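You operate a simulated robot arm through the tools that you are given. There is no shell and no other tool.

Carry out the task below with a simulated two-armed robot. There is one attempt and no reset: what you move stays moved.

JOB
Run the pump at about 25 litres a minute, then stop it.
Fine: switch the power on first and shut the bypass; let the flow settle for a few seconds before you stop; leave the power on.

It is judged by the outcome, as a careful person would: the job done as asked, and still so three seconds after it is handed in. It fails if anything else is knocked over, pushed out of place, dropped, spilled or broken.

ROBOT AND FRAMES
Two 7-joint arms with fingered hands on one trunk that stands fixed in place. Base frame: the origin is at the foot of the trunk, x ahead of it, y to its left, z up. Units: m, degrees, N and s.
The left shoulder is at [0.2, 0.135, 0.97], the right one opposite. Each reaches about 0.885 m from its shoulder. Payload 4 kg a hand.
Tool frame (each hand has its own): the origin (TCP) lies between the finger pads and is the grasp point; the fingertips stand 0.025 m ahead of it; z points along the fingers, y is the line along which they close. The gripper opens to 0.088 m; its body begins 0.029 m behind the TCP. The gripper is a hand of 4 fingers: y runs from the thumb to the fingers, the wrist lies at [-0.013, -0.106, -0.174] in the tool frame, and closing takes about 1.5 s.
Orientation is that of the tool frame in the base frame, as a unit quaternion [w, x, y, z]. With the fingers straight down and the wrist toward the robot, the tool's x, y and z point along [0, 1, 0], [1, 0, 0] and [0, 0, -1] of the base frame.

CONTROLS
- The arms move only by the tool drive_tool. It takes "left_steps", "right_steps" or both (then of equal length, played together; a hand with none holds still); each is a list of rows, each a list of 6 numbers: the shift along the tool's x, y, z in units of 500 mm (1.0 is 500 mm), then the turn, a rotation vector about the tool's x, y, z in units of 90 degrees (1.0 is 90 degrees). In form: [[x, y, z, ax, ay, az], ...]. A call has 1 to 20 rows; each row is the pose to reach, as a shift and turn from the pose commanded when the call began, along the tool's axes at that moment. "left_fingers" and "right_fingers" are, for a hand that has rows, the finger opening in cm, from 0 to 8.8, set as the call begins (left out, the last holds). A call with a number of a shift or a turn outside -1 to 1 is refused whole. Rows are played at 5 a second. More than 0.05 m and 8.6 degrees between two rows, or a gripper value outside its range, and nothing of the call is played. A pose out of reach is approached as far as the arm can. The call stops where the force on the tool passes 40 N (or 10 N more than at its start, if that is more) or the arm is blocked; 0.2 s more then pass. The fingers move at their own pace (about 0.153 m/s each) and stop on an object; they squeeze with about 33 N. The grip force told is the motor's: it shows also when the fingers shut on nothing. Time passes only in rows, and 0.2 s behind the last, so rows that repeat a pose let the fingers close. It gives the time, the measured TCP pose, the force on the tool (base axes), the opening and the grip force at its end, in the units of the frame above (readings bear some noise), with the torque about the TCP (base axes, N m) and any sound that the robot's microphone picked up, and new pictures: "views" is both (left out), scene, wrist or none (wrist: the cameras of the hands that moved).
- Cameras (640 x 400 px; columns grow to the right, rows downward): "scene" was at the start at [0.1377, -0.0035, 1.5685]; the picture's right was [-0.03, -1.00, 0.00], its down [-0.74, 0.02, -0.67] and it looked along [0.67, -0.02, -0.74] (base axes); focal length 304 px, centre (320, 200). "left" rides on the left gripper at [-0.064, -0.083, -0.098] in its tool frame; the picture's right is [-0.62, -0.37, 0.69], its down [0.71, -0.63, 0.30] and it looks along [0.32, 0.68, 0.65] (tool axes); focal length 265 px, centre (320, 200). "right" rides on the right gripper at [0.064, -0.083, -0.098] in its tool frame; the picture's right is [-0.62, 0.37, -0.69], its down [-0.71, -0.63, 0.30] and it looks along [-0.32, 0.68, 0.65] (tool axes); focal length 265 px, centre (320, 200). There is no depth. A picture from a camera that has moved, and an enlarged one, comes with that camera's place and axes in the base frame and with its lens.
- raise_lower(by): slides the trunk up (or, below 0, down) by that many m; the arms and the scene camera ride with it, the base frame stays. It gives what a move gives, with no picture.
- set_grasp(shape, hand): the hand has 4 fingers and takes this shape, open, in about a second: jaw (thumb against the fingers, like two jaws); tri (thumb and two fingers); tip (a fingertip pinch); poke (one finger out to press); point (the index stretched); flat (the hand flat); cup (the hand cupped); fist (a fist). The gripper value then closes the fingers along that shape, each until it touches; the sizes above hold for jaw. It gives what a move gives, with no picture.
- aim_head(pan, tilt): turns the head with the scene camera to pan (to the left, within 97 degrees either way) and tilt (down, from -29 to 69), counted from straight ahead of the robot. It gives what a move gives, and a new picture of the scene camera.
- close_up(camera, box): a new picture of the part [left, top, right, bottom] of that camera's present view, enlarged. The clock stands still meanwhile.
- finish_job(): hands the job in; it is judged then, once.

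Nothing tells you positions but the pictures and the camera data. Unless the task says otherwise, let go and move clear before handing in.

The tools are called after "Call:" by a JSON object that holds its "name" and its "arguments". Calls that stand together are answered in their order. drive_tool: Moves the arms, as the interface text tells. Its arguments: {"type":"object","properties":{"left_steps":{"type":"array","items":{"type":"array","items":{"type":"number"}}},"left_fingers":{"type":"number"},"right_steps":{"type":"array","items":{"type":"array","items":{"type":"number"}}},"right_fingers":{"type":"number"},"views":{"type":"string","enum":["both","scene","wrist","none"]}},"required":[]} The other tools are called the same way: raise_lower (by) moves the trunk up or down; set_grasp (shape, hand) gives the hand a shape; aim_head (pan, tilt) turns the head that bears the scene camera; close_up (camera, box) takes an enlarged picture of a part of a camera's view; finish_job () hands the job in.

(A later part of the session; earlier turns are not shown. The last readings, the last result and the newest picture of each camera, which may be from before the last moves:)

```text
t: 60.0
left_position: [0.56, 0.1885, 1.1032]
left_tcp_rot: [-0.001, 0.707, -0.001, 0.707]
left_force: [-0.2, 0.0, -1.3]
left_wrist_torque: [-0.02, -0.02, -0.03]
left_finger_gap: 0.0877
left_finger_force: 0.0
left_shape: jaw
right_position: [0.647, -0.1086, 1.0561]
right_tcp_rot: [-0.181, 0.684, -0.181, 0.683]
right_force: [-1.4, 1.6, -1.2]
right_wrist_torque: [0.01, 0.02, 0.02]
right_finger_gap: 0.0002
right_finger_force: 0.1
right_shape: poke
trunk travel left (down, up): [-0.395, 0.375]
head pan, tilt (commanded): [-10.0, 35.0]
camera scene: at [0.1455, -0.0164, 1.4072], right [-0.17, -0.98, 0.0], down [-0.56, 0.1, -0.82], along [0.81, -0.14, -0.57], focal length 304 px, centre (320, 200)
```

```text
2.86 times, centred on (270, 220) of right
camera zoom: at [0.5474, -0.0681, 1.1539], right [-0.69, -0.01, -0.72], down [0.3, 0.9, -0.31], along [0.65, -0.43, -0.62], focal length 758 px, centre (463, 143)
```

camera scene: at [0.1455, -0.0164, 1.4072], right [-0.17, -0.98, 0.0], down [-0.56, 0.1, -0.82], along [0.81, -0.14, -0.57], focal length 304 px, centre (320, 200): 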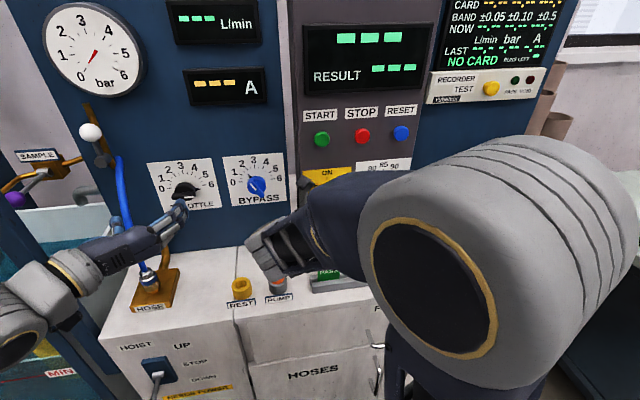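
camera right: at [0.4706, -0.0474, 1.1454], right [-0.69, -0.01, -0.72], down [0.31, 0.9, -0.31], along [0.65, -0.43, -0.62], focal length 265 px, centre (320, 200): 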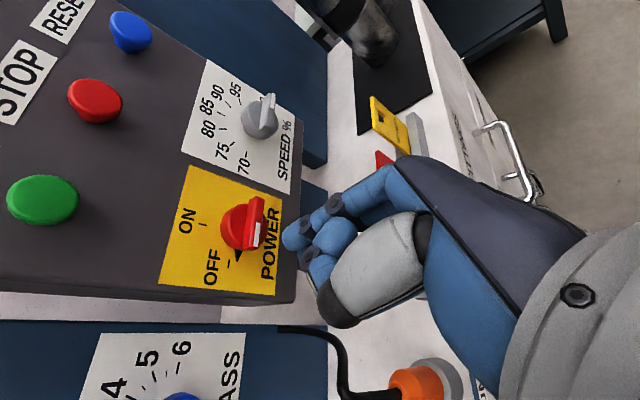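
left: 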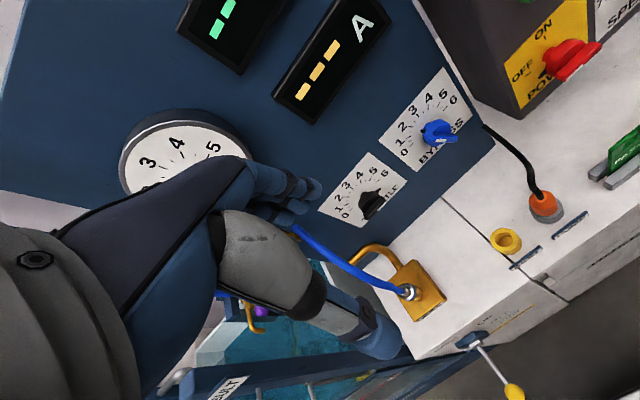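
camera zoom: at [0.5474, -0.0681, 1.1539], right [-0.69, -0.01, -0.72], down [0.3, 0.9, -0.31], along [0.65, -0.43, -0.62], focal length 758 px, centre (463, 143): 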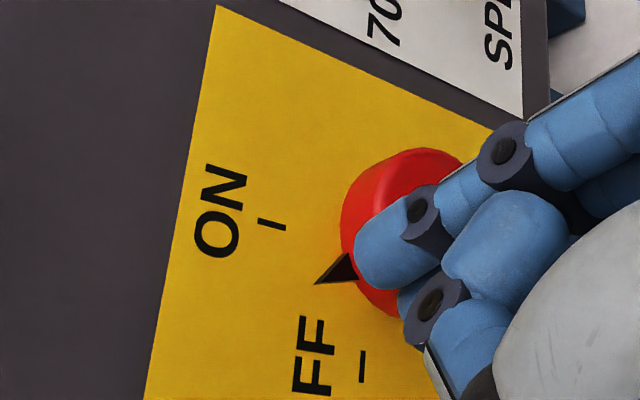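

The pointer is close to ON but the displays still show dashes. I'll push a bit further to the right.

Call:
{"name": "drive_tool", "arguments": {"right_steps": [[0.005, 0.004, 0, 0, 0, 0], [0.01, 0.007, 0, 0, 0, 0], [0.014, 0.0104, 0, 0, 0, 0]], "views": "scene"}}

Call:
{"name": "close_up", "arguments": {"camera": "left", "box": [240, 20, 380, 120]}}

Call:
{"name": "close_up", "arguments": {"camera": "right", "box": [180, 150, 360, 290]}}

```text
t: 60.8
left_position: [0.5597, 0.1879, 1.1028]
left_tcp_rot: [0.0, 0.707, 0.0, 0.707]
left_force: [0.5, -0.7, 0.6]
left_wrist_torque: [-0.03, 0.01, -0.01]
left_finger_gap: 0.0876
left_finger_force: 0.1
left_shape: jaw
right_position: [0.6467, -0.1161, 1.0602]
right_tcp_rot: [-0.181, 0.683, -0.182, 0.684]
right_force: [-2.2, 1.4, 1.1]
right_wrist_torque: [0.02, -0.02, -0.01]
right_finger_gap: 0.0
right_finger_force: 0.1
right_shape: poke
trunk travel left (down, up): [-0.395, 0.375]
head pan, tilt (commanded): [-10.0, 35.0]
camera scene: at [0.1454, -0.0164, 1.4072], right [-0.17, -0.98, 0.0], down [-0.56, 0.1, -0.82], along [0.81, -0.14, -0.57], focal length 304 px, centre (320, 200)
```

scene: 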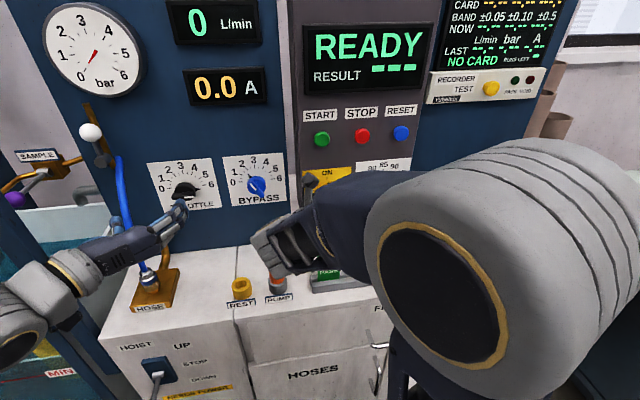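

```text
4.00 times, centred on (310, 70) of left
camera zoom: at [0.4616, 0.2711, 1.0386], right [0.69, 0.37, -0.62], down [0.3, 0.63, 0.71], along [0.65, -0.68, 0.32], focal length 1062 px, centre (360, 720)
```

zoom: 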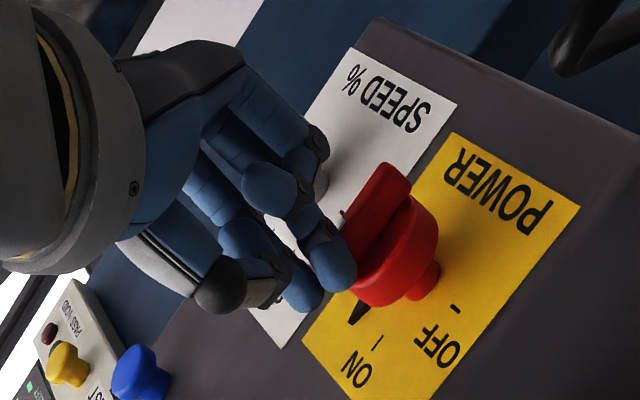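

```text
2.86 times, centred on (270, 220) of right
camera zoom: at [0.5474, -0.0762, 1.158], right [-0.69, -0.01, -0.72], down [0.31, 0.9, -0.31], along [0.65, -0.43, -0.62], focal length 758 px, centre (463, 143)
```

zoom: 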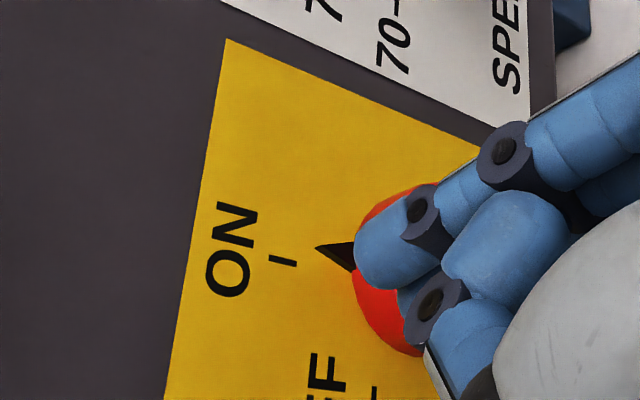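

Power is on: READY, 0 L/min, 0.0 A. I'll back the right finger straight out and raise it to stand by in front of START, and give the left hand the poke shape for the bypass.

Call:
{"name": "drive_tool", "arguments": {"right_steps": [[0, 0, -0.05, 0, 0, 0], [0, 0, -0.12, 0, 0, 0], [0.06, -0.04, -0.12, 0, 0, 0], [0.12, -0.08, -0.12, 0, 0, 0], [0.176, -0.119, -0.1, 0, 0, 0]], "views": "scene"}}

Call:
{"name": "set_grasp", "arguments": {"shape": "poke", "hand": "left"}}

Call:
{"name": "close_up", "arguments": {"camera": "left", "box": [240, 20, 560, 240]}}

Call:
{"name": "close_up", "arguments": {"camera": "scene", "box": [135, 130, 300, 230]}}

```text
t: 62.0
left_position: [0.5597, 0.1876, 1.1025]
left_tcp_rot: [0.001, 0.707, 0.0, 0.708]
left_force: [-0.4, -0.3, -0.2]
left_wrist_torque: [0.05, -0.03, -0.03]
left_finger_gap: 0.088
left_finger_force: 0.1
left_shape: jaw
right_position: [0.5976, -0.1077, 1.1644]
right_tcp_rot: [-0.181, 0.684, -0.182, 0.683]
right_force: [-0.1, -0.4, -0.5]
right_wrist_torque: [0.01, 0.0, -0.02]
right_finger_gap: 0.0
right_finger_force: 0.0
right_shape: poke
trunk travel left (down, up): [-0.395, 0.375]
head pan, tilt (commanded): [-10.0, 35.0]
camera scene: at [0.1455, -0.0165, 1.4072], right [-0.17, -0.98, 0.0], down [-0.56, 0.1, -0.82], along [0.81, -0.14, -0.57], focal length 304 px, centre (320, 200)
```

scene: 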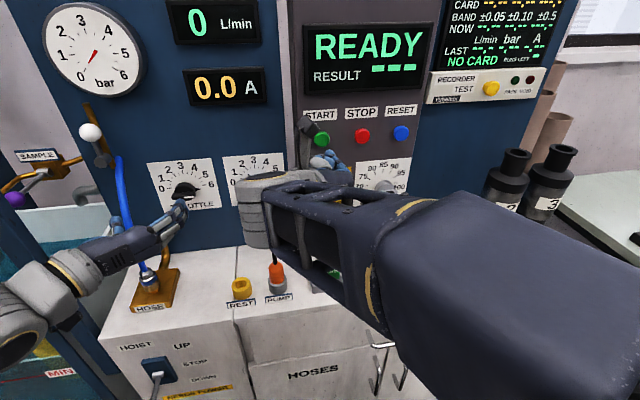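

```text
t: 62.9
left_position: [0.5599, 0.1882, 1.1021]
left_tcp_rot: [0.0, 0.708, 0.0, 0.707]
left_force: [-0.2, -0.7, -0.5]
left_wrist_torque: [0.0, -0.05, 0.02]
left_finger_gap: 0.0
left_finger_force: 0.1
left_shape: poke
right_position: [0.5972, -0.1085, 1.1651]
right_tcp_rot: [-0.181, 0.683, -0.182, 0.683]
right_force: [0.6, -0.8, 0.0]
right_wrist_torque: [-0.03, 0.0, -0.01]
right_finger_gap: 0.0
right_finger_force: 0.0
right_shape: poke
trunk travel left (down, up): [-0.395, 0.375]
head pan, tilt (commanded): [-10.0, 35.0]
```

```text
1.82 times, centred on (400, 130) of left
camera zoom: at [0.4617, 0.271, 1.0386], right [0.69, 0.37, -0.62], down [0.3, 0.63, 0.71], along [0.65, -0.68, 0.32], focal length 483 px, centre (174, 327)
```

zoom: 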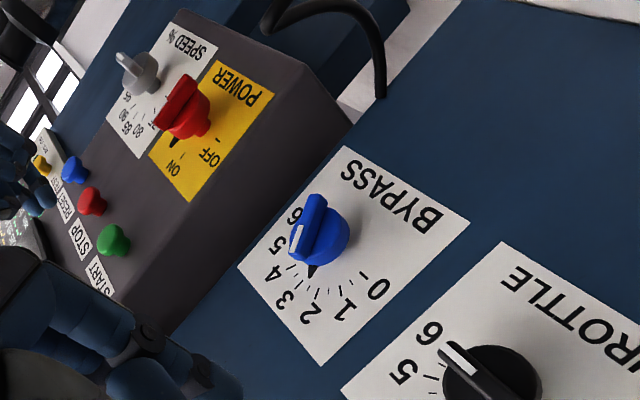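

```text
3.88 times, centred on (218, 180) of scene
camera zoom: at [0.1455, -0.0165, 1.4072], right [-0.17, -0.98, 0.0], down [-0.56, 0.1, -0.82], along [0.81, -0.14, -0.57], focal length 1179 px, centre (718, 278)
```

zoom: 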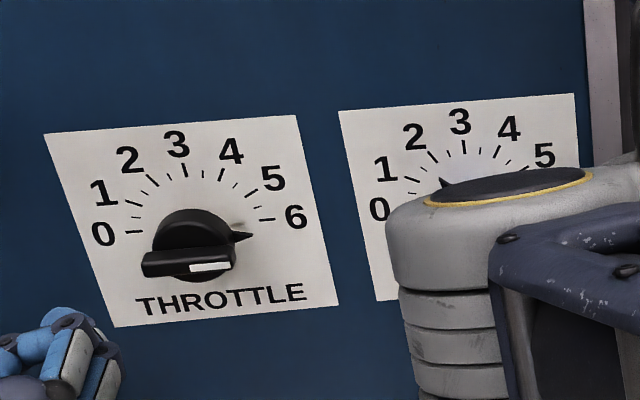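

I'll shift the right hand over to in front of STOP to clear the bypass, and bring the left finger in front of the bypass knob's upper side.

Call:
{"name": "drive_tool", "arguments": {"right_steps": [[0.022, 0.038, 0, 0, 0, 0], [0.044, 0.077, 0, 0, 0, 0], [0.066, 0.115, 0, 0, 0, 0], [0.087, 0.153, 0, 0, 0, 0]], "views": "none"}}

Call:
{"name": "drive_tool", "arguments": {"left_steps": [[-0.019, 0.078, 0.02, 0, 0, 0], [-0.038, 0.156, 0.04, 0, 0, 0], [-0.057, 0.233, 0.06, 0, 0, 0], [-0.076, 0.311, 0.08, 0, 0, 0]], "views": "both"}}

Call:
{"name": "close_up", "arguments": {"camera": "left", "box": [300, 100, 560, 290]}}

Call:
{"name": "close_up", "arguments": {"camera": "scene", "box": [200, 130, 320, 230]}}

```text
t: 63.9
left_position: [0.5598, 0.1876, 1.1027]
left_tcp_rot: [0.0, 0.707, 0.0, 0.707]
left_force: [0.7, 0.2, 0.9]
left_wrist_torque: [0.0, 0.01, 0.0]
left_finger_gap: 0.0
left_finger_force: 0.0
left_shape: poke
right_position: [0.597, -0.1963, 1.1651]
right_tcp_rot: [-0.182, 0.683, -0.183, 0.683]
right_force: [0.8, 0.1, 0.4]
right_wrist_torque: [0.0, 0.01, 0.0]
right_finger_gap: 0.0002
right_finger_force: 0.0
right_shape: poke
trunk travel left (down, up): [-0.395, 0.375]
head pan, tilt (commanded): [-10.0, 35.0]
```

```text
t: 64.9
left_position: [0.6034, 0.0333, 1.0668]
left_tcp_rot: [0.0, 0.707, -0.001, 0.707]
left_force: [-0.4, -0.4, 0.3]
left_wrist_torque: [0.01, -0.01, -0.01]
left_finger_gap: 0.0001
left_finger_force: 0.2
left_shape: poke
left hand out of reach, approached as far as the arm can: row 3, 4
right_position: [0.5962, -0.1959, 1.1654]
right_tcp_rot: [-0.181, 0.684, -0.182, 0.683]
right_force: [-0.5, 0.0, -0.1]
right_wrist_torque: [0.01, -0.03, -0.02]
right_finger_gap: 0.0
right_finger_force: 0.1
right_shape: poke
trunk travel left (down, up): [-0.395, 0.375]
head pan, tilt (commanded): [-10.0, 35.0]
camera scene: at [0.1454, -0.0161, 1.4071], right [-0.17, -0.98, 0.0], down [-0.56, 0.1, -0.82], along [0.81, -0.14, -0.57], focal length 304 px, centre (320, 200)
camera left: at [0.505, 0.1154, 1.0026], right [0.69, 0.37, -0.62], down [0.3, 0.63, 0.71], along [0.65, -0.68, 0.32], focal length 265 px, centre (320, 200)
```

scene: 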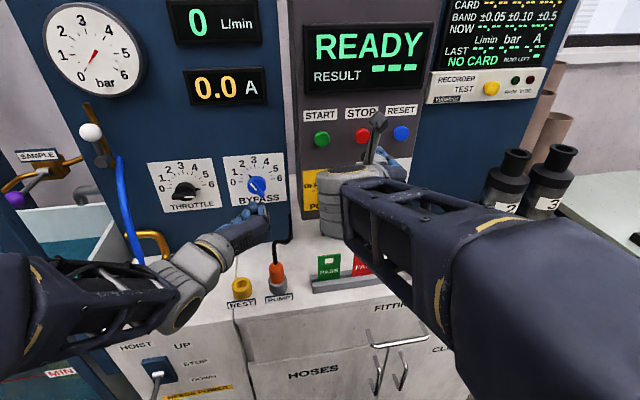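
left: 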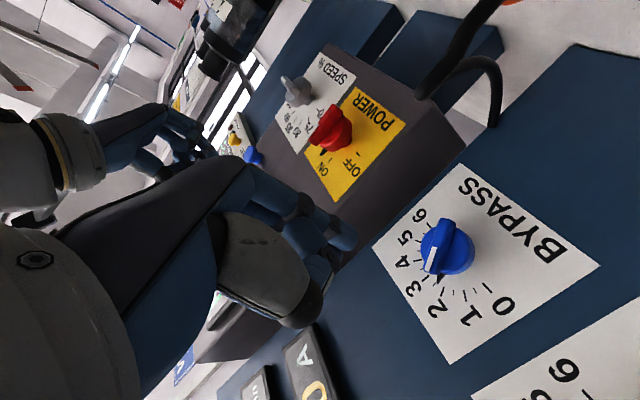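

```text
2.11 times, centred on (430, 195) of left
camera zoom: at [0.505, 0.1154, 1.0026], right [0.69, 0.37, -0.62], down [0.3, 0.63, 0.71], along [0.65, -0.68, 0.32], focal length 559 px, centre (88, 210)
```

zoom: 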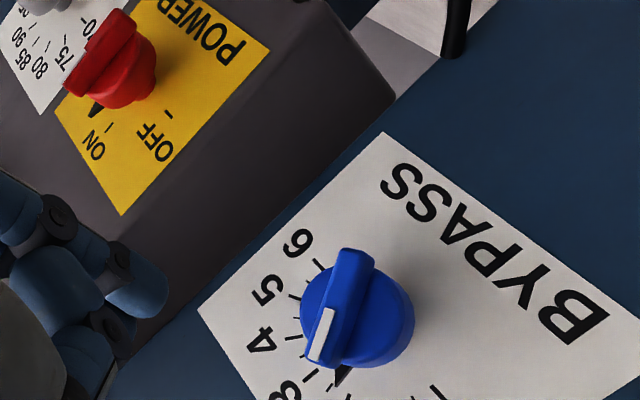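

```text
4.00 times, centred on (260, 180) of scene
camera zoom: at [0.1454, -0.0161, 1.4071], right [-0.17, -0.98, 0.0], down [-0.56, 0.1, -0.82], along [0.81, -0.14, -0.57], focal length 1216 px, centre (560, 280)
```

zoom: 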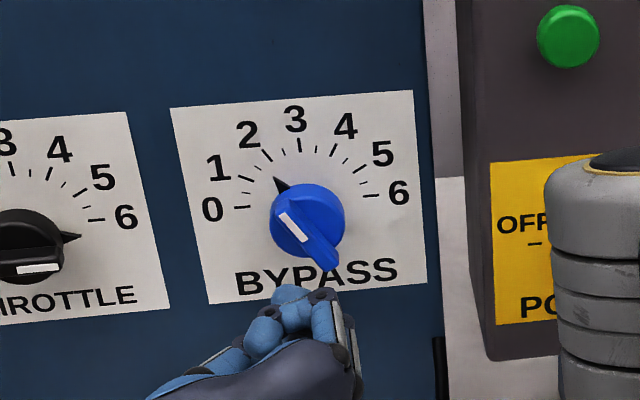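

Bypass bar centre refines to ≈ (0.729, 0.023, 1.037), and the left fingertip matches the prediction. I'll advance to just short of the knob, above its centre.

Call:
{"name": "drive_tool", "arguments": {"left_steps": [[-0.002, 0.004, 0.06, 0, 0, 0], [-0.004, 0.004, 0.12, 0, 0, 0], [-0.004, 0.004, 0.164, 0, 0, 0]], "views": "none"}}

Call:
{"name": "close_up", "arguments": {"camera": "left", "box": [280, 140, 480, 290]}}

Call:
{"name": "close_up", "arguments": {"camera": "scene", "box": [210, 140, 300, 220]}}

```text
t: 65.7
left_position: [0.6868, 0.0316, 1.0646]
left_tcp_rot: [-0.001, 0.707, 0.0, 0.707]
left_force: [-0.2, 0.4, 0.3]
left_wrist_torque: [-0.02, -0.04, 0.0]
left_finger_gap: 0.0
left_finger_force: 0.0
left_shape: poke
right_position: [0.5969, -0.1963, 1.1663]
right_tcp_rot: [-0.181, 0.684, -0.182, 0.683]
right_force: [0.5, -0.4, -0.4]
right_wrist_torque: [0.03, 0.0, 0.0]
right_finger_gap: 0.0
right_finger_force: 0.1
right_shape: poke
trunk travel left (down, up): [-0.395, 0.375]
head pan, tilt (commanded): [-10.0, 35.0]
```

```text
2.67 times, centred on (380, 215) of left
camera zoom: at [0.5874, 0.114, 1.0007], right [0.69, 0.37, -0.62], down [0.3, 0.63, 0.71], along [0.65, -0.68, 0.32], focal length 708 px, centre (160, 160)
```

zoom: 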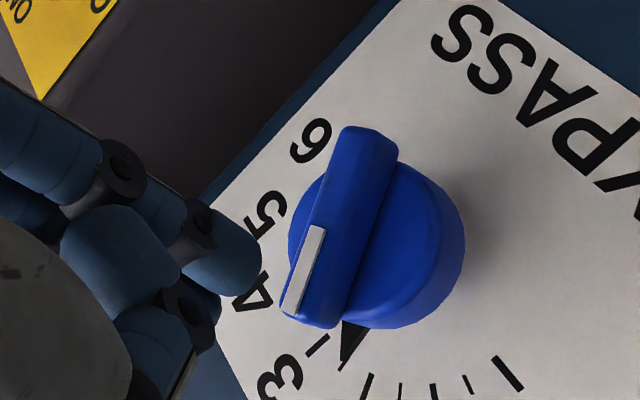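

```text
5.00 times, centred on (255, 180) of scene
camera zoom: at [0.1454, -0.0164, 1.4072], right [-0.17, -0.98, 0.0], down [-0.56, 0.1, -0.82], along [0.81, -0.14, -0.57], focal length 1520 px, centre (645, 300)
```

zoom: 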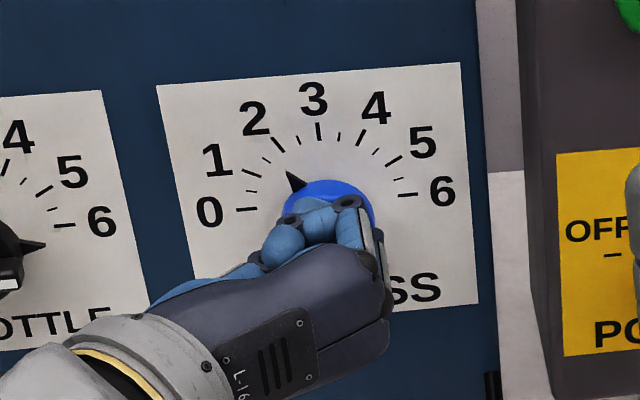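

The finger is on the upper-right side of the bypass pointer end. I'll go deeper and sweep it down-left (counter-clockwise) toward 0.

Call:
{"name": "drive_tool", "arguments": {"left_steps": [[0, 0, 0.032, 0, 0, 0], [-0.0074, -0.005, 0.032, 0, 0, 0], [-0.01, -0.0162, 0.032, 0, 0, 0], [-0.0154, -0.0264, 0.032, 0, 0, 0]], "views": "none"}}

Call:
{"name": "close_up", "arguments": {"camera": "left", "box": [280, 140, 480, 290]}}

Call:
{"name": "close_up", "arguments": {"camera": "scene", "box": [210, 140, 300, 220]}}

```text
t: 66.7
left_position: [0.7005, 0.0419, 1.0546]
left_tcp_rot: [0.001, 0.708, -0.001, 0.706]
left_force: [-30.0, -3.7, -0.9]
left_wrist_torque: [-0.04, 0.26, -0.19]
left_finger_gap: 0.0
left_finger_force: 0.1
left_shape: poke
right_position: [0.5956, -0.1962, 1.1649]
right_tcp_rot: [-0.181, 0.683, -0.183, 0.684]
right_force: [0.1, 1.0, 0.2]
right_wrist_torque: [0.03, 0.0, -0.02]
right_finger_gap: 0.0
right_finger_force: 0.1
right_shape: poke
trunk travel left (down, up): [-0.395, 0.375]
head pan, tilt (commanded): [-10.0, 35.0]
```

```text
2.67 times, centred on (380, 215) of left
camera zoom: at [0.6017, 0.1259, 0.9922], right [0.69, 0.37, -0.62], down [0.31, 0.63, 0.71], along [0.65, -0.69, 0.32], focal length 708 px, centre (160, 160)
```

zoom: 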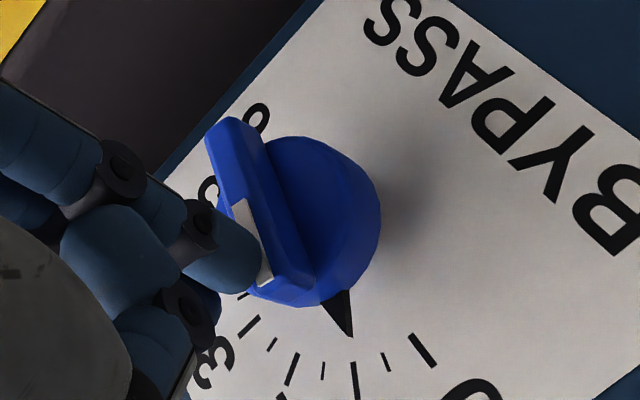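

```text
5.00 times, centred on (255, 180) of scene
camera zoom: at [0.1444, -0.0167, 1.4072], right [-0.17, -0.98, 0.0], down [-0.56, 0.1, -0.82], along [0.81, -0.14, -0.57], focal length 1520 px, centre (645, 300)
```

zoom: 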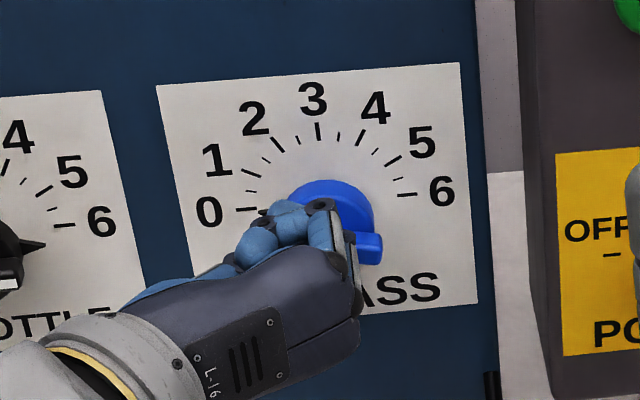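

The bypass is nearly at 0, but the tip is pressing on the knob body (30 N), so I'll ease back 5 mm and finish the sweep.

Call:
{"name": "drive_tool", "arguments": {"left_steps": [[0, 0, -0.012, 0, 0, 0], [-0.004, -0.004, -0.012, 0, 0, 0], [-0.0078, -0.0084, -0.012, 0, 0, 0]], "views": "none"}}

Call:
{"name": "close_up", "arguments": {"camera": "left", "box": [280, 140, 480, 290]}}

Call:
{"name": "close_up", "arguments": {"camera": "scene", "box": [210, 140, 300, 220]}}

```text
t: 67.5
left_position: [0.6956, 0.0477, 1.0524]
left_tcp_rot: [0.0, 0.707, 0.0, 0.707]
left_force: [1.1, -0.3, -0.1]
left_wrist_torque: [-0.01, 0.01, 0.04]
left_finger_gap: 0.0001
left_finger_force: 0.1
left_shape: poke
right_position: [0.5967, -0.196, 1.1645]
right_tcp_rot: [-0.182, 0.684, -0.182, 0.682]
right_force: [-1.2, 0.4, 0.1]
right_wrist_torque: [-0.02, 0.0, -0.01]
right_finger_gap: 0.0002
right_finger_force: 0.0
right_shape: poke
trunk travel left (down, up): [-0.395, 0.375]
head pan, tilt (commanded): [-10.0, 35.0]
```

```text
2.67 times, centred on (380, 215) of left
camera zoom: at [0.598, 0.1309, 0.9892], right [0.69, 0.37, -0.62], down [0.3, 0.63, 0.71], along [0.65, -0.68, 0.32], focal length 708 px, centre (160, 160)
```

zoom: 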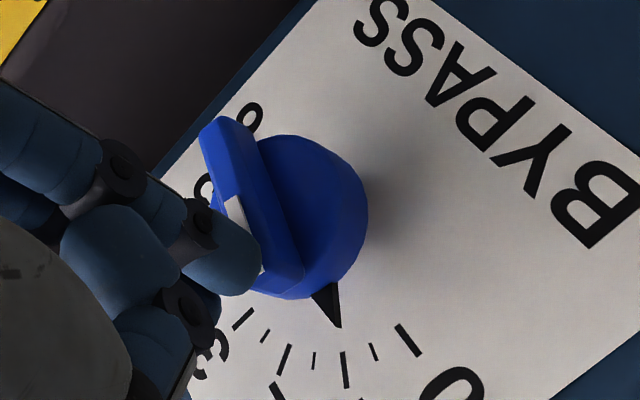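

```text
5.00 times, centred on (255, 180) of scene
camera zoom: at [0.1456, -0.0165, 1.4072], right [-0.17, -0.98, 0.0], down [-0.56, 0.1, -0.82], along [0.81, -0.14, -0.57], focal length 1520 px, centre (645, 300)
```

zoom: 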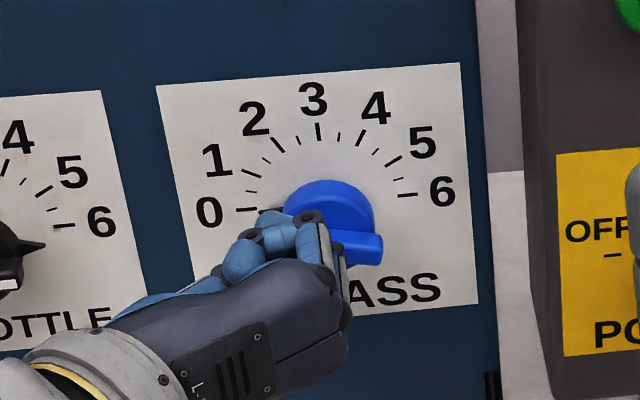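

Call:
{"name": "drive_tool", "arguments": {"left_steps": [[-0.004, -0.002, 0, 0, 0, 0], [-0.008, -0.003, 0, 0, 0, 0]], "views": "none"}}

Call:
{"name": "close_up", "arguments": {"camera": "left", "box": [280, 140, 480, 290]}}

Call:
{"name": "close_up", "arguments": {"camera": "scene", "box": [220, 155, 285, 210]}}

```text
t: 68.1
left_position: [0.6965, 0.0495, 1.0487]
left_tcp_rot: [0.0, 0.707, 0.0, 0.707]
left_force: [0.4, 0.4, 0.0]
left_wrist_torque: [0.0, -0.01, 0.02]
left_finger_gap: 0.0
left_finger_force: 0.1
left_shape: poke
right_position: [0.597, -0.1976, 1.1649]
right_tcp_rot: [-0.182, 0.684, -0.182, 0.683]
right_force: [-0.4, 0.7, -0.3]
right_wrist_torque: [0.0, 0.03, 0.02]
right_finger_gap: 0.0
right_finger_force: 0.1
right_shape: poke
trunk travel left (down, up): [-0.395, 0.375]
head pan, tilt (commanded): [-10.0, 35.0]
```

```text
2.67 times, centred on (380, 215) of left
camera zoom: at [0.5975, 0.1321, 0.985], right [0.69, 0.37, -0.62], down [0.3, 0.63, 0.71], along [0.65, -0.68, 0.32], focal length 708 px, centre (160, 160)
```

zoom: 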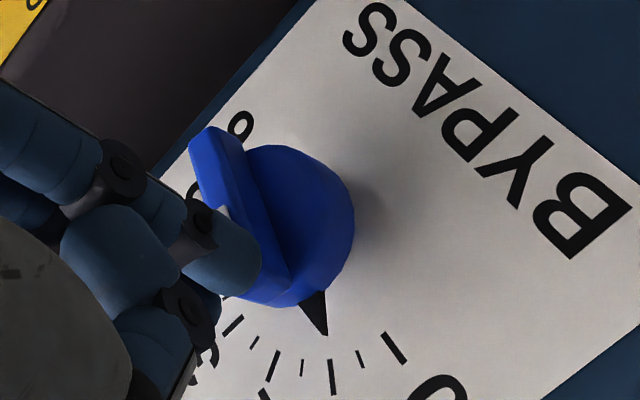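

```text
7.27 times, centred on (252, 182) of scene
camera zoom: at [0.1455, -0.0165, 1.4072], right [-0.17, -0.98, 0.0], down [-0.56, 0.1, -0.82], along [0.81, -0.14, -0.57], focal length 2211 px, centre (811, 327)
```

zoom: 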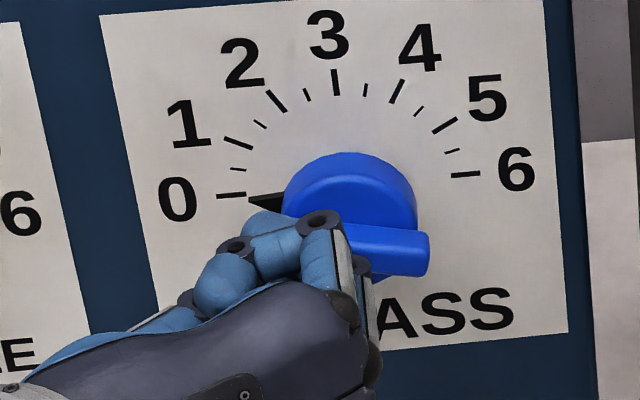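

The pointer sits slightly in front of the plate, so parallax makes it look lower than it is (the throttle pointer at its 6 stop also appears below its tick). The bypass is still about 0.4 above zero; I'll push further down until it reaches the stop.

Call:
{"name": "drive_tool", "arguments": {"left_steps": [[-0.005, 0, 0, 0, 0, 0], [-0.01, 0, 0, 0, 0, 0]], "views": "none"}}

Call:
{"name": "close_up", "arguments": {"camera": "left", "box": [280, 140, 480, 290]}}

Call:
{"name": "close_up", "arguments": {"camera": "scene", "box": [220, 155, 285, 210]}}

```text
t: 68.7
left_position: [0.6958, 0.0491, 1.0444]
left_tcp_rot: [0.0, 0.707, 0.0, 0.707]
left_force: [-0.3, 0.6, 0.1]
left_wrist_torque: [0.0, 0.03, -0.02]
left_finger_gap: 0.0001
left_finger_force: 0.1
left_shape: poke
right_position: [0.5968, -0.1969, 1.1652]
right_tcp_rot: [-0.182, 0.684, -0.182, 0.683]
right_force: [0.3, 0.3, 0.6]
right_wrist_torque: [0.0, -0.03, -0.02]
right_finger_gap: 0.0001
right_finger_force: 0.1
right_shape: poke
trunk travel left (down, up): [-0.395, 0.375]
head pan, tilt (commanded): [-10.0, 35.0]
```

```text
2.67 times, centred on (380, 215) of left
camera zoom: at [0.5972, 0.1323, 0.9801], right [0.69, 0.37, -0.62], down [0.3, 0.63, 0.71], along [0.65, -0.68, 0.32], focal length 708 px, centre (160, 160)
```

zoom: 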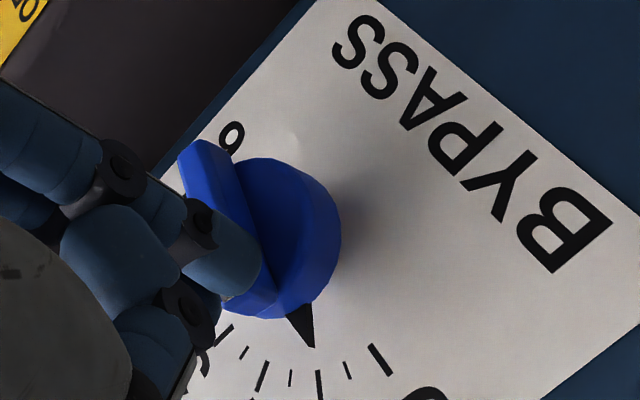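

```text
7.27 times, centred on (252, 182) of scene
camera zoom: at [0.1455, -0.0165, 1.4072], right [-0.17, -0.98, 0.0], down [-0.56, 0.1, -0.82], along [0.81, -0.14, -0.57], focal length 2211 px, centre (811, 327)
```

zoom: 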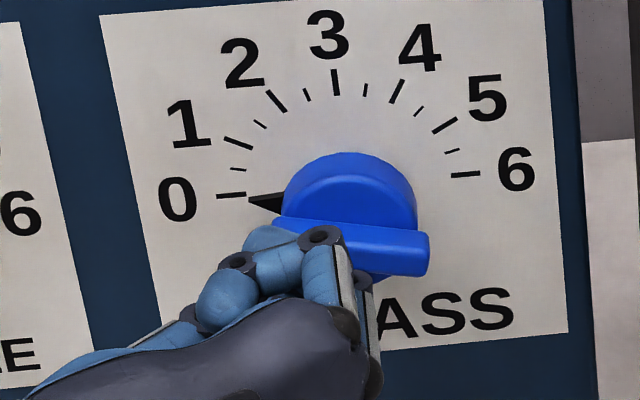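

The finger slid over the front of the bar (tip not deep enough). I'll back off, lift above the bar, go slightly deeper and push down again.

Call:
{"name": "drive_tool", "arguments": {"left_steps": [[0, 0, -0.024, 0, 0, 0], [0.032, 0.004, -0.024, 0, 0, 0], [0.032, 0.004, 0.0, 0, 0, 0], [0.032, 0.004, 0.013, 0, 0, 0]], "views": "none"}}

Call:
{"name": "close_up", "arguments": {"camera": "left", "box": [280, 140, 480, 290]}}

Call:
{"name": "close_up", "arguments": {"camera": "scene", "box": [220, 155, 285, 210]}}

```text
t: 69.7
left_position: [0.7007, 0.0463, 1.0597]
left_tcp_rot: [0.001, 0.708, -0.001, 0.706]
left_force: [-17.2, -0.8, -0.7]
left_wrist_torque: [-0.03, 0.15, 0.0]
left_finger_gap: 0.0001
left_finger_force: 0.0
left_shape: poke
right_position: [0.597, -0.1976, 1.1653]
right_tcp_rot: [-0.182, 0.683, -0.182, 0.683]
right_force: [1.1, 0.3, 0.5]
right_wrist_torque: [-0.01, 0.02, 0.0]
right_finger_gap: 0.0003
right_finger_force: 0.0
right_shape: poke
trunk travel left (down, up): [-0.395, 0.375]
head pan, tilt (commanded): [-10.0, 35.0]
```

```text
2.67 times, centred on (380, 215) of left
camera zoom: at [0.6025, 0.1298, 0.9957], right [0.69, 0.37, -0.62], down [0.31, 0.63, 0.71], along [0.65, -0.69, 0.32], focal length 708 px, centre (160, 160)
```

zoom: 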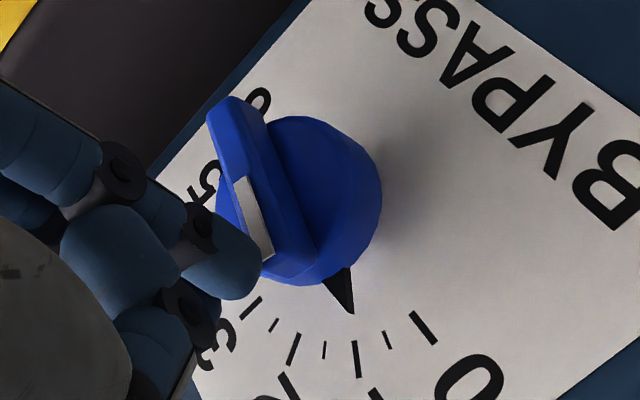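

```text
7.27 times, centred on (252, 182) of scene
camera zoom: at [0.1448, -0.0165, 1.4072], right [-0.17, -0.98, 0.0], down [-0.56, 0.1, -0.82], along [0.81, -0.14, -0.57], focal length 2211 px, centre (811, 327)
```

zoom: 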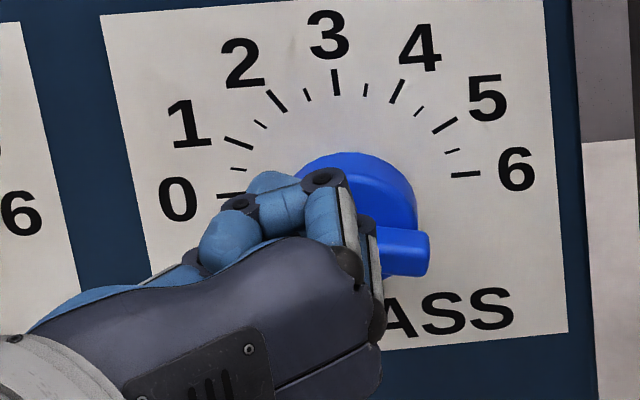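

Call:
{"name": "drive_tool", "arguments": {"left_steps": [[0, 0, -0.003, 0, 0, 0], [-0.005, 0, -0.003, 0, 0, 0], [-0.01, 0, -0.003, 0, 0, 0], [-0.015, 0, -0.003, 0, 0, 0]], "views": "none"}}

Call:
{"name": "close_up", "arguments": {"camera": "left", "box": [280, 140, 480, 290]}}

Call:
{"name": "close_up", "arguments": {"camera": "scene", "box": [220, 155, 285, 210]}}

```text
t: 70.7
left_position: [0.7012, 0.0476, 1.0536]
left_tcp_rot: [0.0, 0.706, 0.0, 0.708]
left_force: [-7.2, 1.4, 2.7]
left_wrist_torque: [-0.04, -0.02, 0.02]
left_finger_gap: 0.0
left_finger_force: 0.1
left_shape: poke
right_position: [0.5969, -0.1965, 1.1651]
right_tcp_rot: [-0.181, 0.683, -0.182, 0.684]
right_force: [0.6, 0.3, 0.2]
right_wrist_torque: [-0.02, -0.02, -0.01]
right_finger_gap: 0.0002
right_finger_force: 0.1
right_shape: poke
trunk travel left (down, up): [-0.395, 0.375]
head pan, tilt (commanded): [-10.0, 35.0]
```

```text
2.67 times, centred on (380, 215) of left
camera zoom: at [0.602, 0.1303, 0.989], right [0.69, 0.37, -0.62], down [0.3, 0.63, 0.71], along [0.65, -0.68, 0.33], focal length 708 px, centre (160, 160)
```

zoom: 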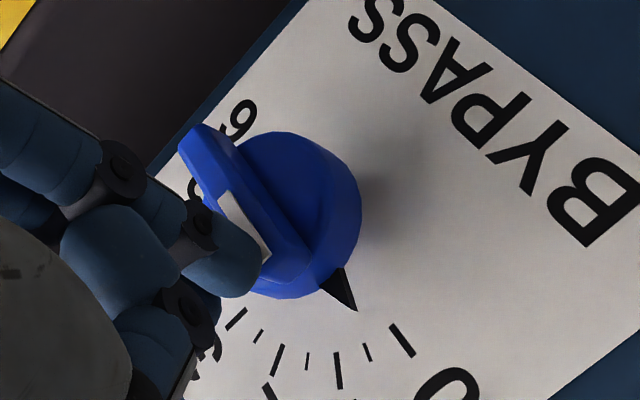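

```text
7.27 times, centred on (252, 182) of scene
camera zoom: at [0.1453, -0.0164, 1.4073], right [-0.17, -0.98, 0.0], down [-0.56, 0.1, -0.82], along [0.81, -0.14, -0.57], focal length 2211 px, centre (811, 327)
```

zoom: 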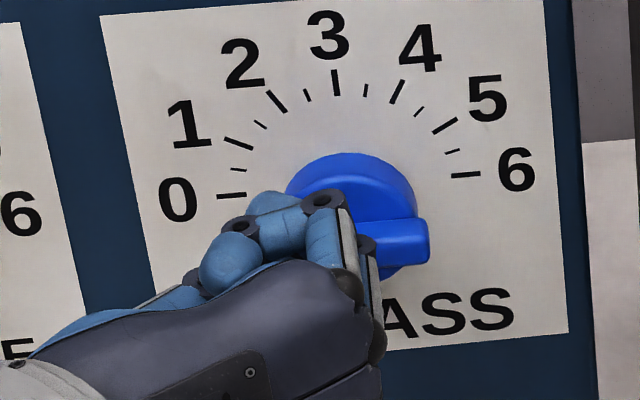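

It is turning again. I'll continue in small steps until it meets the stop.

Call:
{"name": "drive_tool", "arguments": {"left_steps": [[-0.004, 0, 0, 0, 0, 0], [-0.008, 0, 0, 0, 0, 0]], "views": "none"}}

Call:
{"name": "close_up", "arguments": {"camera": "left", "box": [280, 140, 480, 290]}}

Call:
{"name": "close_up", "arguments": {"camera": "scene", "box": [220, 155, 285, 210]}}

```text
t: 71.3
left_position: [0.6994, 0.0456, 1.048]
left_tcp_rot: [0.0, 0.707, -0.002, 0.708]
left_force: [-10.1, 1.3, 2.3]
left_wrist_torque: [0.0, 0.01, 0.02]
left_finger_gap: 0.0
left_finger_force: 0.1
left_shape: poke
right_position: [0.5957, -0.1969, 1.1661]
right_tcp_rot: [-0.181, 0.683, -0.182, 0.683]
right_force: [0.4, 0.0, 1.1]
right_wrist_torque: [-0.01, -0.01, 0.0]
right_finger_gap: 0.0
right_finger_force: 0.0
right_shape: poke
trunk travel left (down, up): [-0.395, 0.375]
head pan, tilt (commanded): [-10.0, 35.0]
```

```text
2.67 times, centred on (380, 215) of left
camera zoom: at [0.6017, 0.1301, 0.9845], right [0.69, 0.37, -0.62], down [0.31, 0.63, 0.71], along [0.65, -0.68, 0.32], focal length 708 px, centre (160, 160)
```

zoom: 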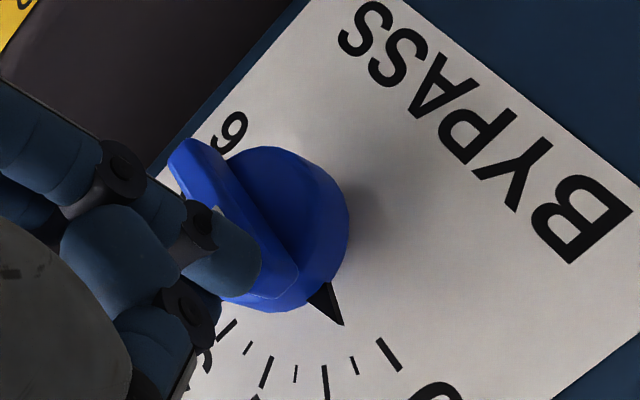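

```text
7.27 times, centred on (252, 182) of scene
camera zoom: at [0.145, -0.0165, 1.4072], right [-0.17, -0.98, 0.0], down [-0.56, 0.1, -0.82], along [0.81, -0.14, -0.57], focal length 2211 px, centre (811, 327)
```

zoom: 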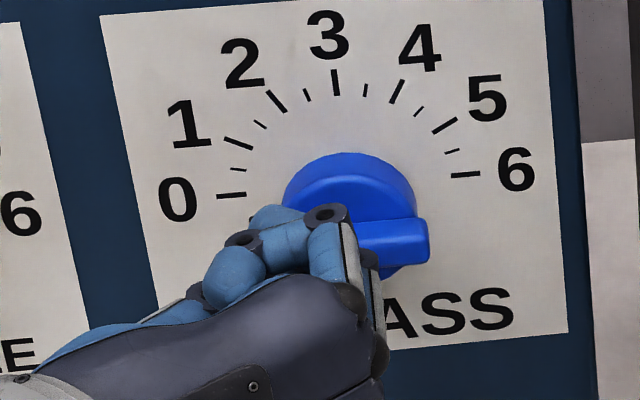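

Call:
{"name": "drive_tool", "arguments": {"left_steps": [[0.01, 0, -0.03, 0, 0, 0], [0.02, -0.04, -0.09, 0, 0, 0], [0.02, -0.1, -0.12, 0, 0, 0]], "views": "none"}}

Call:
{"name": "close_up", "arguments": {"camera": "left", "box": [330, 80, 530, 230]}}

Call:
{"name": "close_up", "arguments": {"camera": "scene", "box": [220, 145, 290, 215]}}

Call:
{"name": "close_up", "arguments": {"camera": "scene", "box": [140, 145, 220, 215]}}

```text
t: 72.1
left_position: [0.6404, 0.0983, 1.0584]
left_tcp_rot: [0.001, 0.707, -0.002, 0.707]
left_force: [0.2, 0.9, -0.1]
left_wrist_torque: [0.0, -0.01, 0.0]
left_finger_gap: 0.0001
left_finger_force: 0.0
left_shape: poke
right_position: [0.5969, -0.1961, 1.1645]
right_tcp_rot: [-0.182, 0.684, -0.182, 0.682]
right_force: [-0.5, -0.9, -0.1]
right_wrist_torque: [-0.01, -0.03, 0.0]
right_finger_gap: 0.0002
right_finger_force: 0.0
right_shape: poke
trunk travel left (down, up): [-0.395, 0.375]
head pan, tilt (commanded): [-10.0, 35.0]
```

```text
2.67 times, centred on (430, 155) of left
camera zoom: at [0.5422, 0.181, 0.9948], right [0.69, 0.37, -0.62], down [0.31, 0.63, 0.71], along [0.65, -0.68, 0.32], focal length 708 px, centre (27, 320)
```

zoom: 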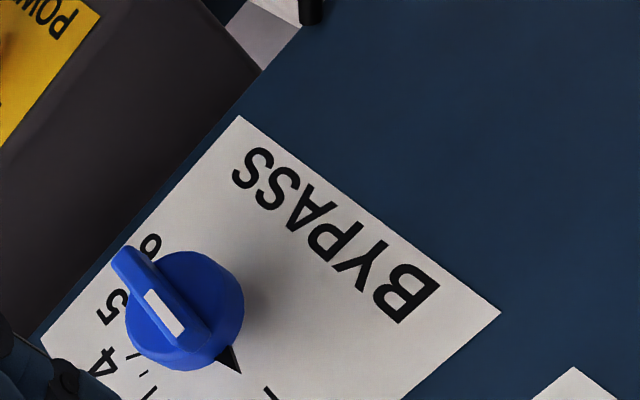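

```text
5.71 times, centred on (255, 180) of scene
camera zoom: at [0.1456, -0.0166, 1.4072], right [-0.17, -0.98, 0.0], down [-0.56, 0.1, -0.82], along [0.81, -0.14, -0.57], focal length 1737 px, centre (691, 314)
```

zoom: 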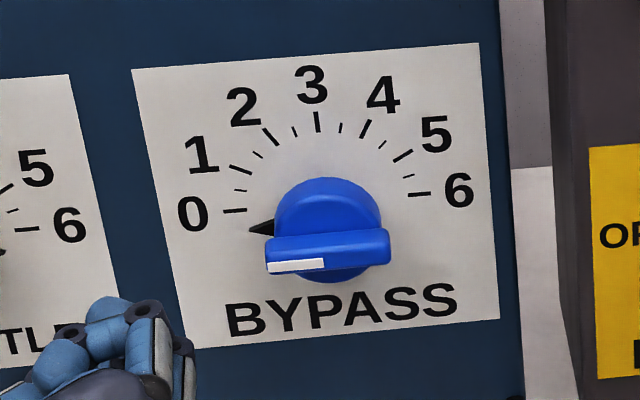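

```text
5.71 times, centred on (180, 180) of scene
camera zoom: at [0.1456, -0.0166, 1.4072], right [-0.17, -0.98, 0.0], down [-0.56, 0.1, -0.82], along [0.81, -0.14, -0.57], focal length 1737 px, centre (1120, 314)
```

zoom: 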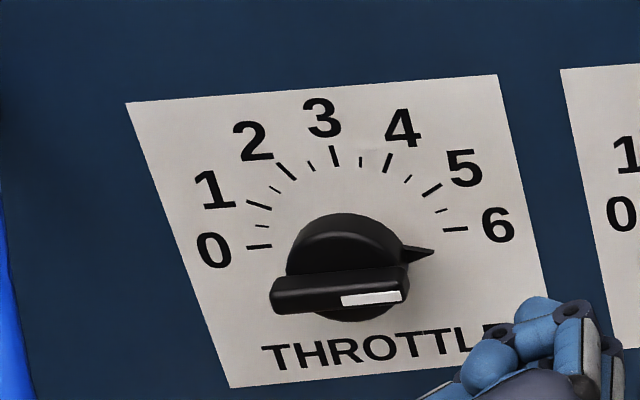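

The bypass now reads 0 (its pointer sits relative to its tick just like the throttle's does at its 6 stop, and it stopped turning). Next I'll bring the left finger below the right end of the throttle bar to turn it from 6 down to about 3.6, my estimate for 25 L/min from the card's formulas.

Call:
{"name": "drive_tool", "arguments": {"left_steps": [[-0.026, -0.049, 0, 0, 0, 0], [-0.052, -0.098, 0.02, 0, 0, 0], [-0.077, -0.146, 0.04, 0, 0, 0]], "views": "none"}}

Call:
{"name": "close_up", "arguments": {"camera": "left", "box": [280, 140, 480, 290]}}

Call:
{"name": "close_up", "arguments": {"camera": "scene", "box": [140, 145, 230, 225]}}

```text
t: 72.9
left_position: [0.6612, 0.1708, 1.0194]
left_tcp_rot: [0.001, 0.707, 0.001, 0.707]
left_force: [0.7, 1.1, 0.7]
left_wrist_torque: [0.0, 0.0, 0.0]
left_finger_gap: 0.0001
left_finger_force: 0.1
left_shape: poke
right_position: [0.5973, -0.1973, 1.1647]
right_tcp_rot: [-0.182, 0.684, -0.182, 0.683]
right_force: [-0.5, -1.1, 0.9]
right_wrist_torque: [0.01, 0.0, -0.02]
right_finger_gap: 0.0
right_finger_force: 0.1
right_shape: poke
trunk travel left (down, up): [-0.395, 0.375]
head pan, tilt (commanded): [-10.0, 35.0]
```

```text
2.67 times, centred on (380, 215) of left
camera zoom: at [0.5623, 0.2536, 0.9561], right [0.69, 0.37, -0.62], down [0.3, 0.63, 0.71], along [0.65, -0.68, 0.32], focal length 708 px, centre (160, 160)
```

zoom: 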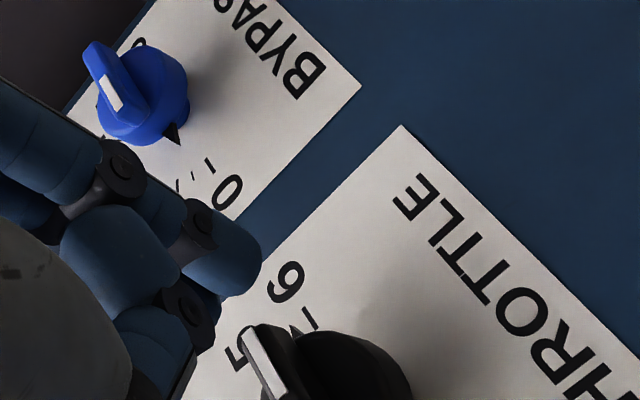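

```text
5.00 times, centred on (185, 185) of scene
camera zoom: at [0.1454, -0.0166, 1.4072], right [-0.17, -0.98, 0.0], down [-0.56, 0.1, -0.82], along [0.81, -0.14, -0.57], focal length 1520 px, centre (995, 275)
```

zoom: 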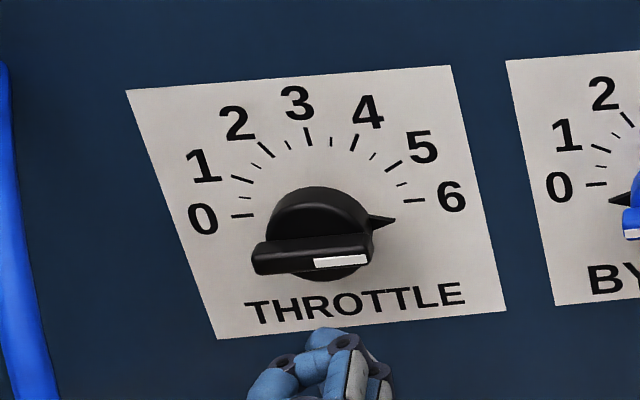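

Call:
{"name": "drive_tool", "arguments": {"left_steps": [[0, 0, 0.03, 0, 0, 0], [0, 0, 0.06, 0, 0, 0], [0, 0, 0.076, 0, 0, 0]], "views": "none"}}

Call:
{"name": "close_up", "arguments": {"camera": "left", "box": [280, 140, 480, 290]}}

Call:
{"name": "close_up", "arguments": {"camera": "scene", "box": [140, 145, 230, 225]}}

```text
t: 73.7
left_position: [0.698, 0.1701, 1.0208]
left_tcp_rot: [0.0, 0.708, 0.0, 0.706]
left_force: [0.7, 0.3, -0.8]
left_wrist_torque: [-0.02, 0.0, 0.06]
left_finger_gap: 0.0002
left_finger_force: 0.1
left_shape: poke
right_position: [0.5961, -0.1965, 1.1645]
right_tcp_rot: [-0.181, 0.683, -0.183, 0.683]
right_force: [1.3, 0.4, -0.2]
right_wrist_torque: [-0.02, -0.04, 0.0]
right_finger_gap: 0.0
right_finger_force: 0.0
right_shape: poke
trunk travel left (down, up): [-0.395, 0.375]
head pan, tilt (commanded): [-10.0, 35.0]
```

```text
2.67 times, centred on (380, 215) of left
camera zoom: at [0.6006, 0.2534, 0.9563], right [0.69, 0.37, -0.62], down [0.3, 0.63, 0.71], along [0.65, -0.68, 0.32], focal length 708 px, centre (160, 160)
```

zoom: 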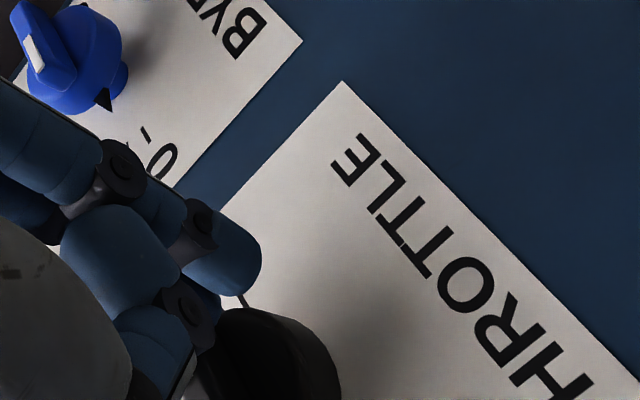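

```text
5.00 times, centred on (185, 185) of scene
camera zoom: at [0.1455, -0.0165, 1.4072], right [-0.17, -0.98, 0.0], down [-0.56, 0.1, -0.82], along [0.81, -0.14, -0.57], focal length 1520 px, centre (995, 275)
```

zoom: 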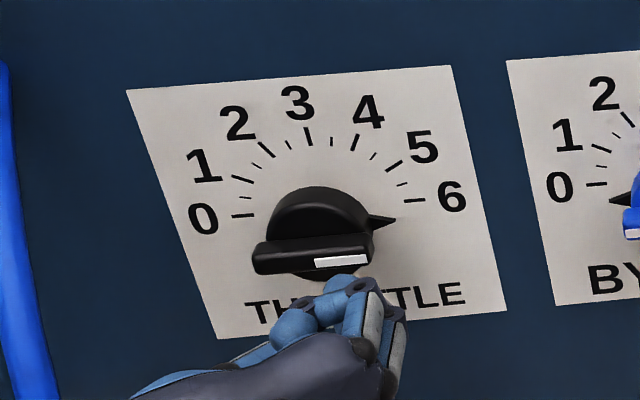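

Call:
{"name": "drive_tool", "arguments": {"left_steps": [[0.0114, -0.0028, 0.003, 0, 0, 0], [0.0206, 0.0036, 0.003, 0, 0, 0], [0.0312, 0.0074, 0.003, 0, 0, 0], [0.0424, 0.0084, 0.003, 0, 0, 0]], "views": "none"}}

Call:
{"name": "close_up", "arguments": {"camera": "left", "box": [280, 140, 480, 290]}}

Call:
{"name": "close_up", "arguments": {"camera": "scene", "box": [140, 145, 230, 225]}}

```text
t: 74.7
left_position: [0.7007, 0.1663, 1.0428]
left_tcp_rot: [0.0, 0.707, -0.002, 0.707]
left_force: [0.1, -1.1, -0.5]
left_wrist_torque: [0.02, 0.04, -0.06]
left_finger_gap: 0.0
left_finger_force: 0.0
left_shape: poke
right_position: [0.5969, -0.1972, 1.1661]
right_tcp_rot: [-0.181, 0.684, -0.182, 0.683]
right_force: [-0.4, -0.1, 1.1]
right_wrist_torque: [0.0, 0.01, 0.0]
right_finger_gap: 0.0001
right_finger_force: 0.0
right_shape: poke
trunk travel left (down, up): [-0.395, 0.375]
head pan, tilt (commanded): [-10.0, 35.0]
```

```text
2.67 times, centred on (380, 215) of left
camera zoom: at [0.6021, 0.249, 0.9776], right [0.69, 0.37, -0.62], down [0.31, 0.63, 0.71], along [0.65, -0.68, 0.32], focal length 708 px, centre (160, 160)
```

zoom: 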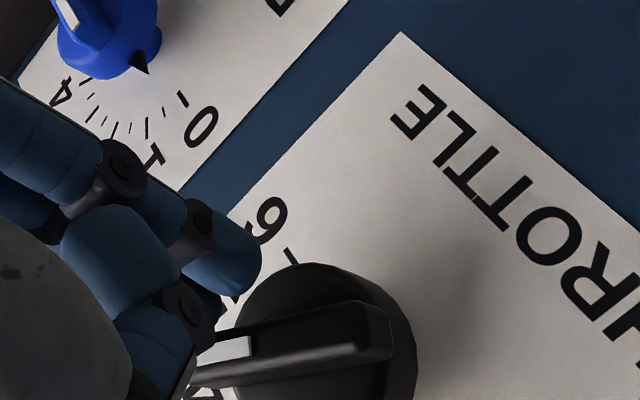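

```text
5.00 times, centred on (185, 185) of scene
camera zoom: at [0.1456, -0.0165, 1.4072], right [-0.17, -0.98, 0.0], down [-0.56, 0.1, -0.82], along [0.81, -0.14, -0.57], focal length 1520 px, centre (995, 275)
```

zoom: 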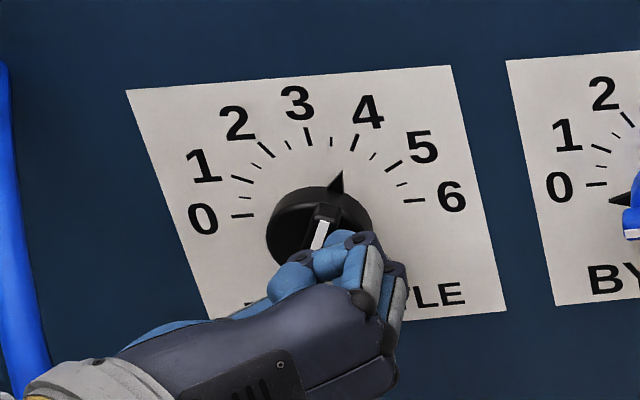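

The throttle now reads about 3.9. I'll push it slightly further to about 3.6.

Call:
{"name": "drive_tool", "arguments": {"left_steps": [[0.003, -0.001, 0, 0, 0, 0], [0.006, -0.003, 0, 0, 0, 0]], "views": "none"}}

Call:
{"name": "close_up", "arguments": {"camera": "scene", "box": [140, 145, 230, 225]}}

```text
t: 75.3
left_position: [0.7017, 0.1671, 1.0448]
left_tcp_rot: [0.0, 0.707, 0.0, 0.707]
left_force: [-1.3, -1.5, -0.6]
left_wrist_torque: [0.0, 0.01, -0.02]
left_finger_gap: 0.0
left_finger_force: 0.1
left_shape: poke
right_position: [0.5963, -0.1969, 1.1642]
right_tcp_rot: [-0.181, 0.684, -0.183, 0.683]
right_force: [-0.2, -0.9, 1.1]
right_wrist_torque: [0.01, 0.01, 0.01]
right_finger_gap: 0.0001
right_finger_force: 0.1
right_shape: poke
trunk travel left (down, up): [-0.395, 0.375]
head pan, tilt (commanded): [-10.0, 35.0]
```

```text
5.00 times, centred on (185, 185) of scene
camera zoom: at [0.1455, -0.0165, 1.4072], right [-0.17, -0.98, 0.0], down [-0.56, 0.1, -0.82], along [0.81, -0.14, -0.57], focal length 1520 px, centre (995, 275)
```

zoom: 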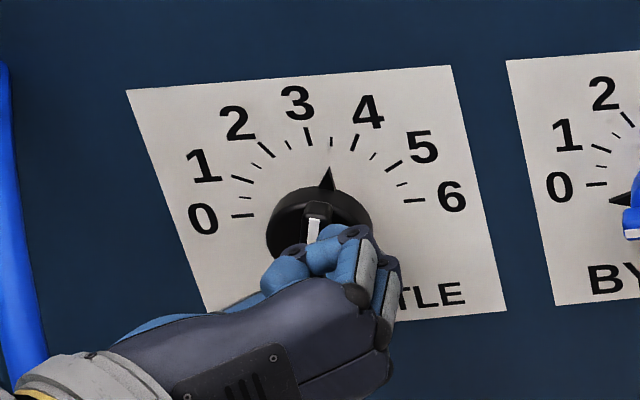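

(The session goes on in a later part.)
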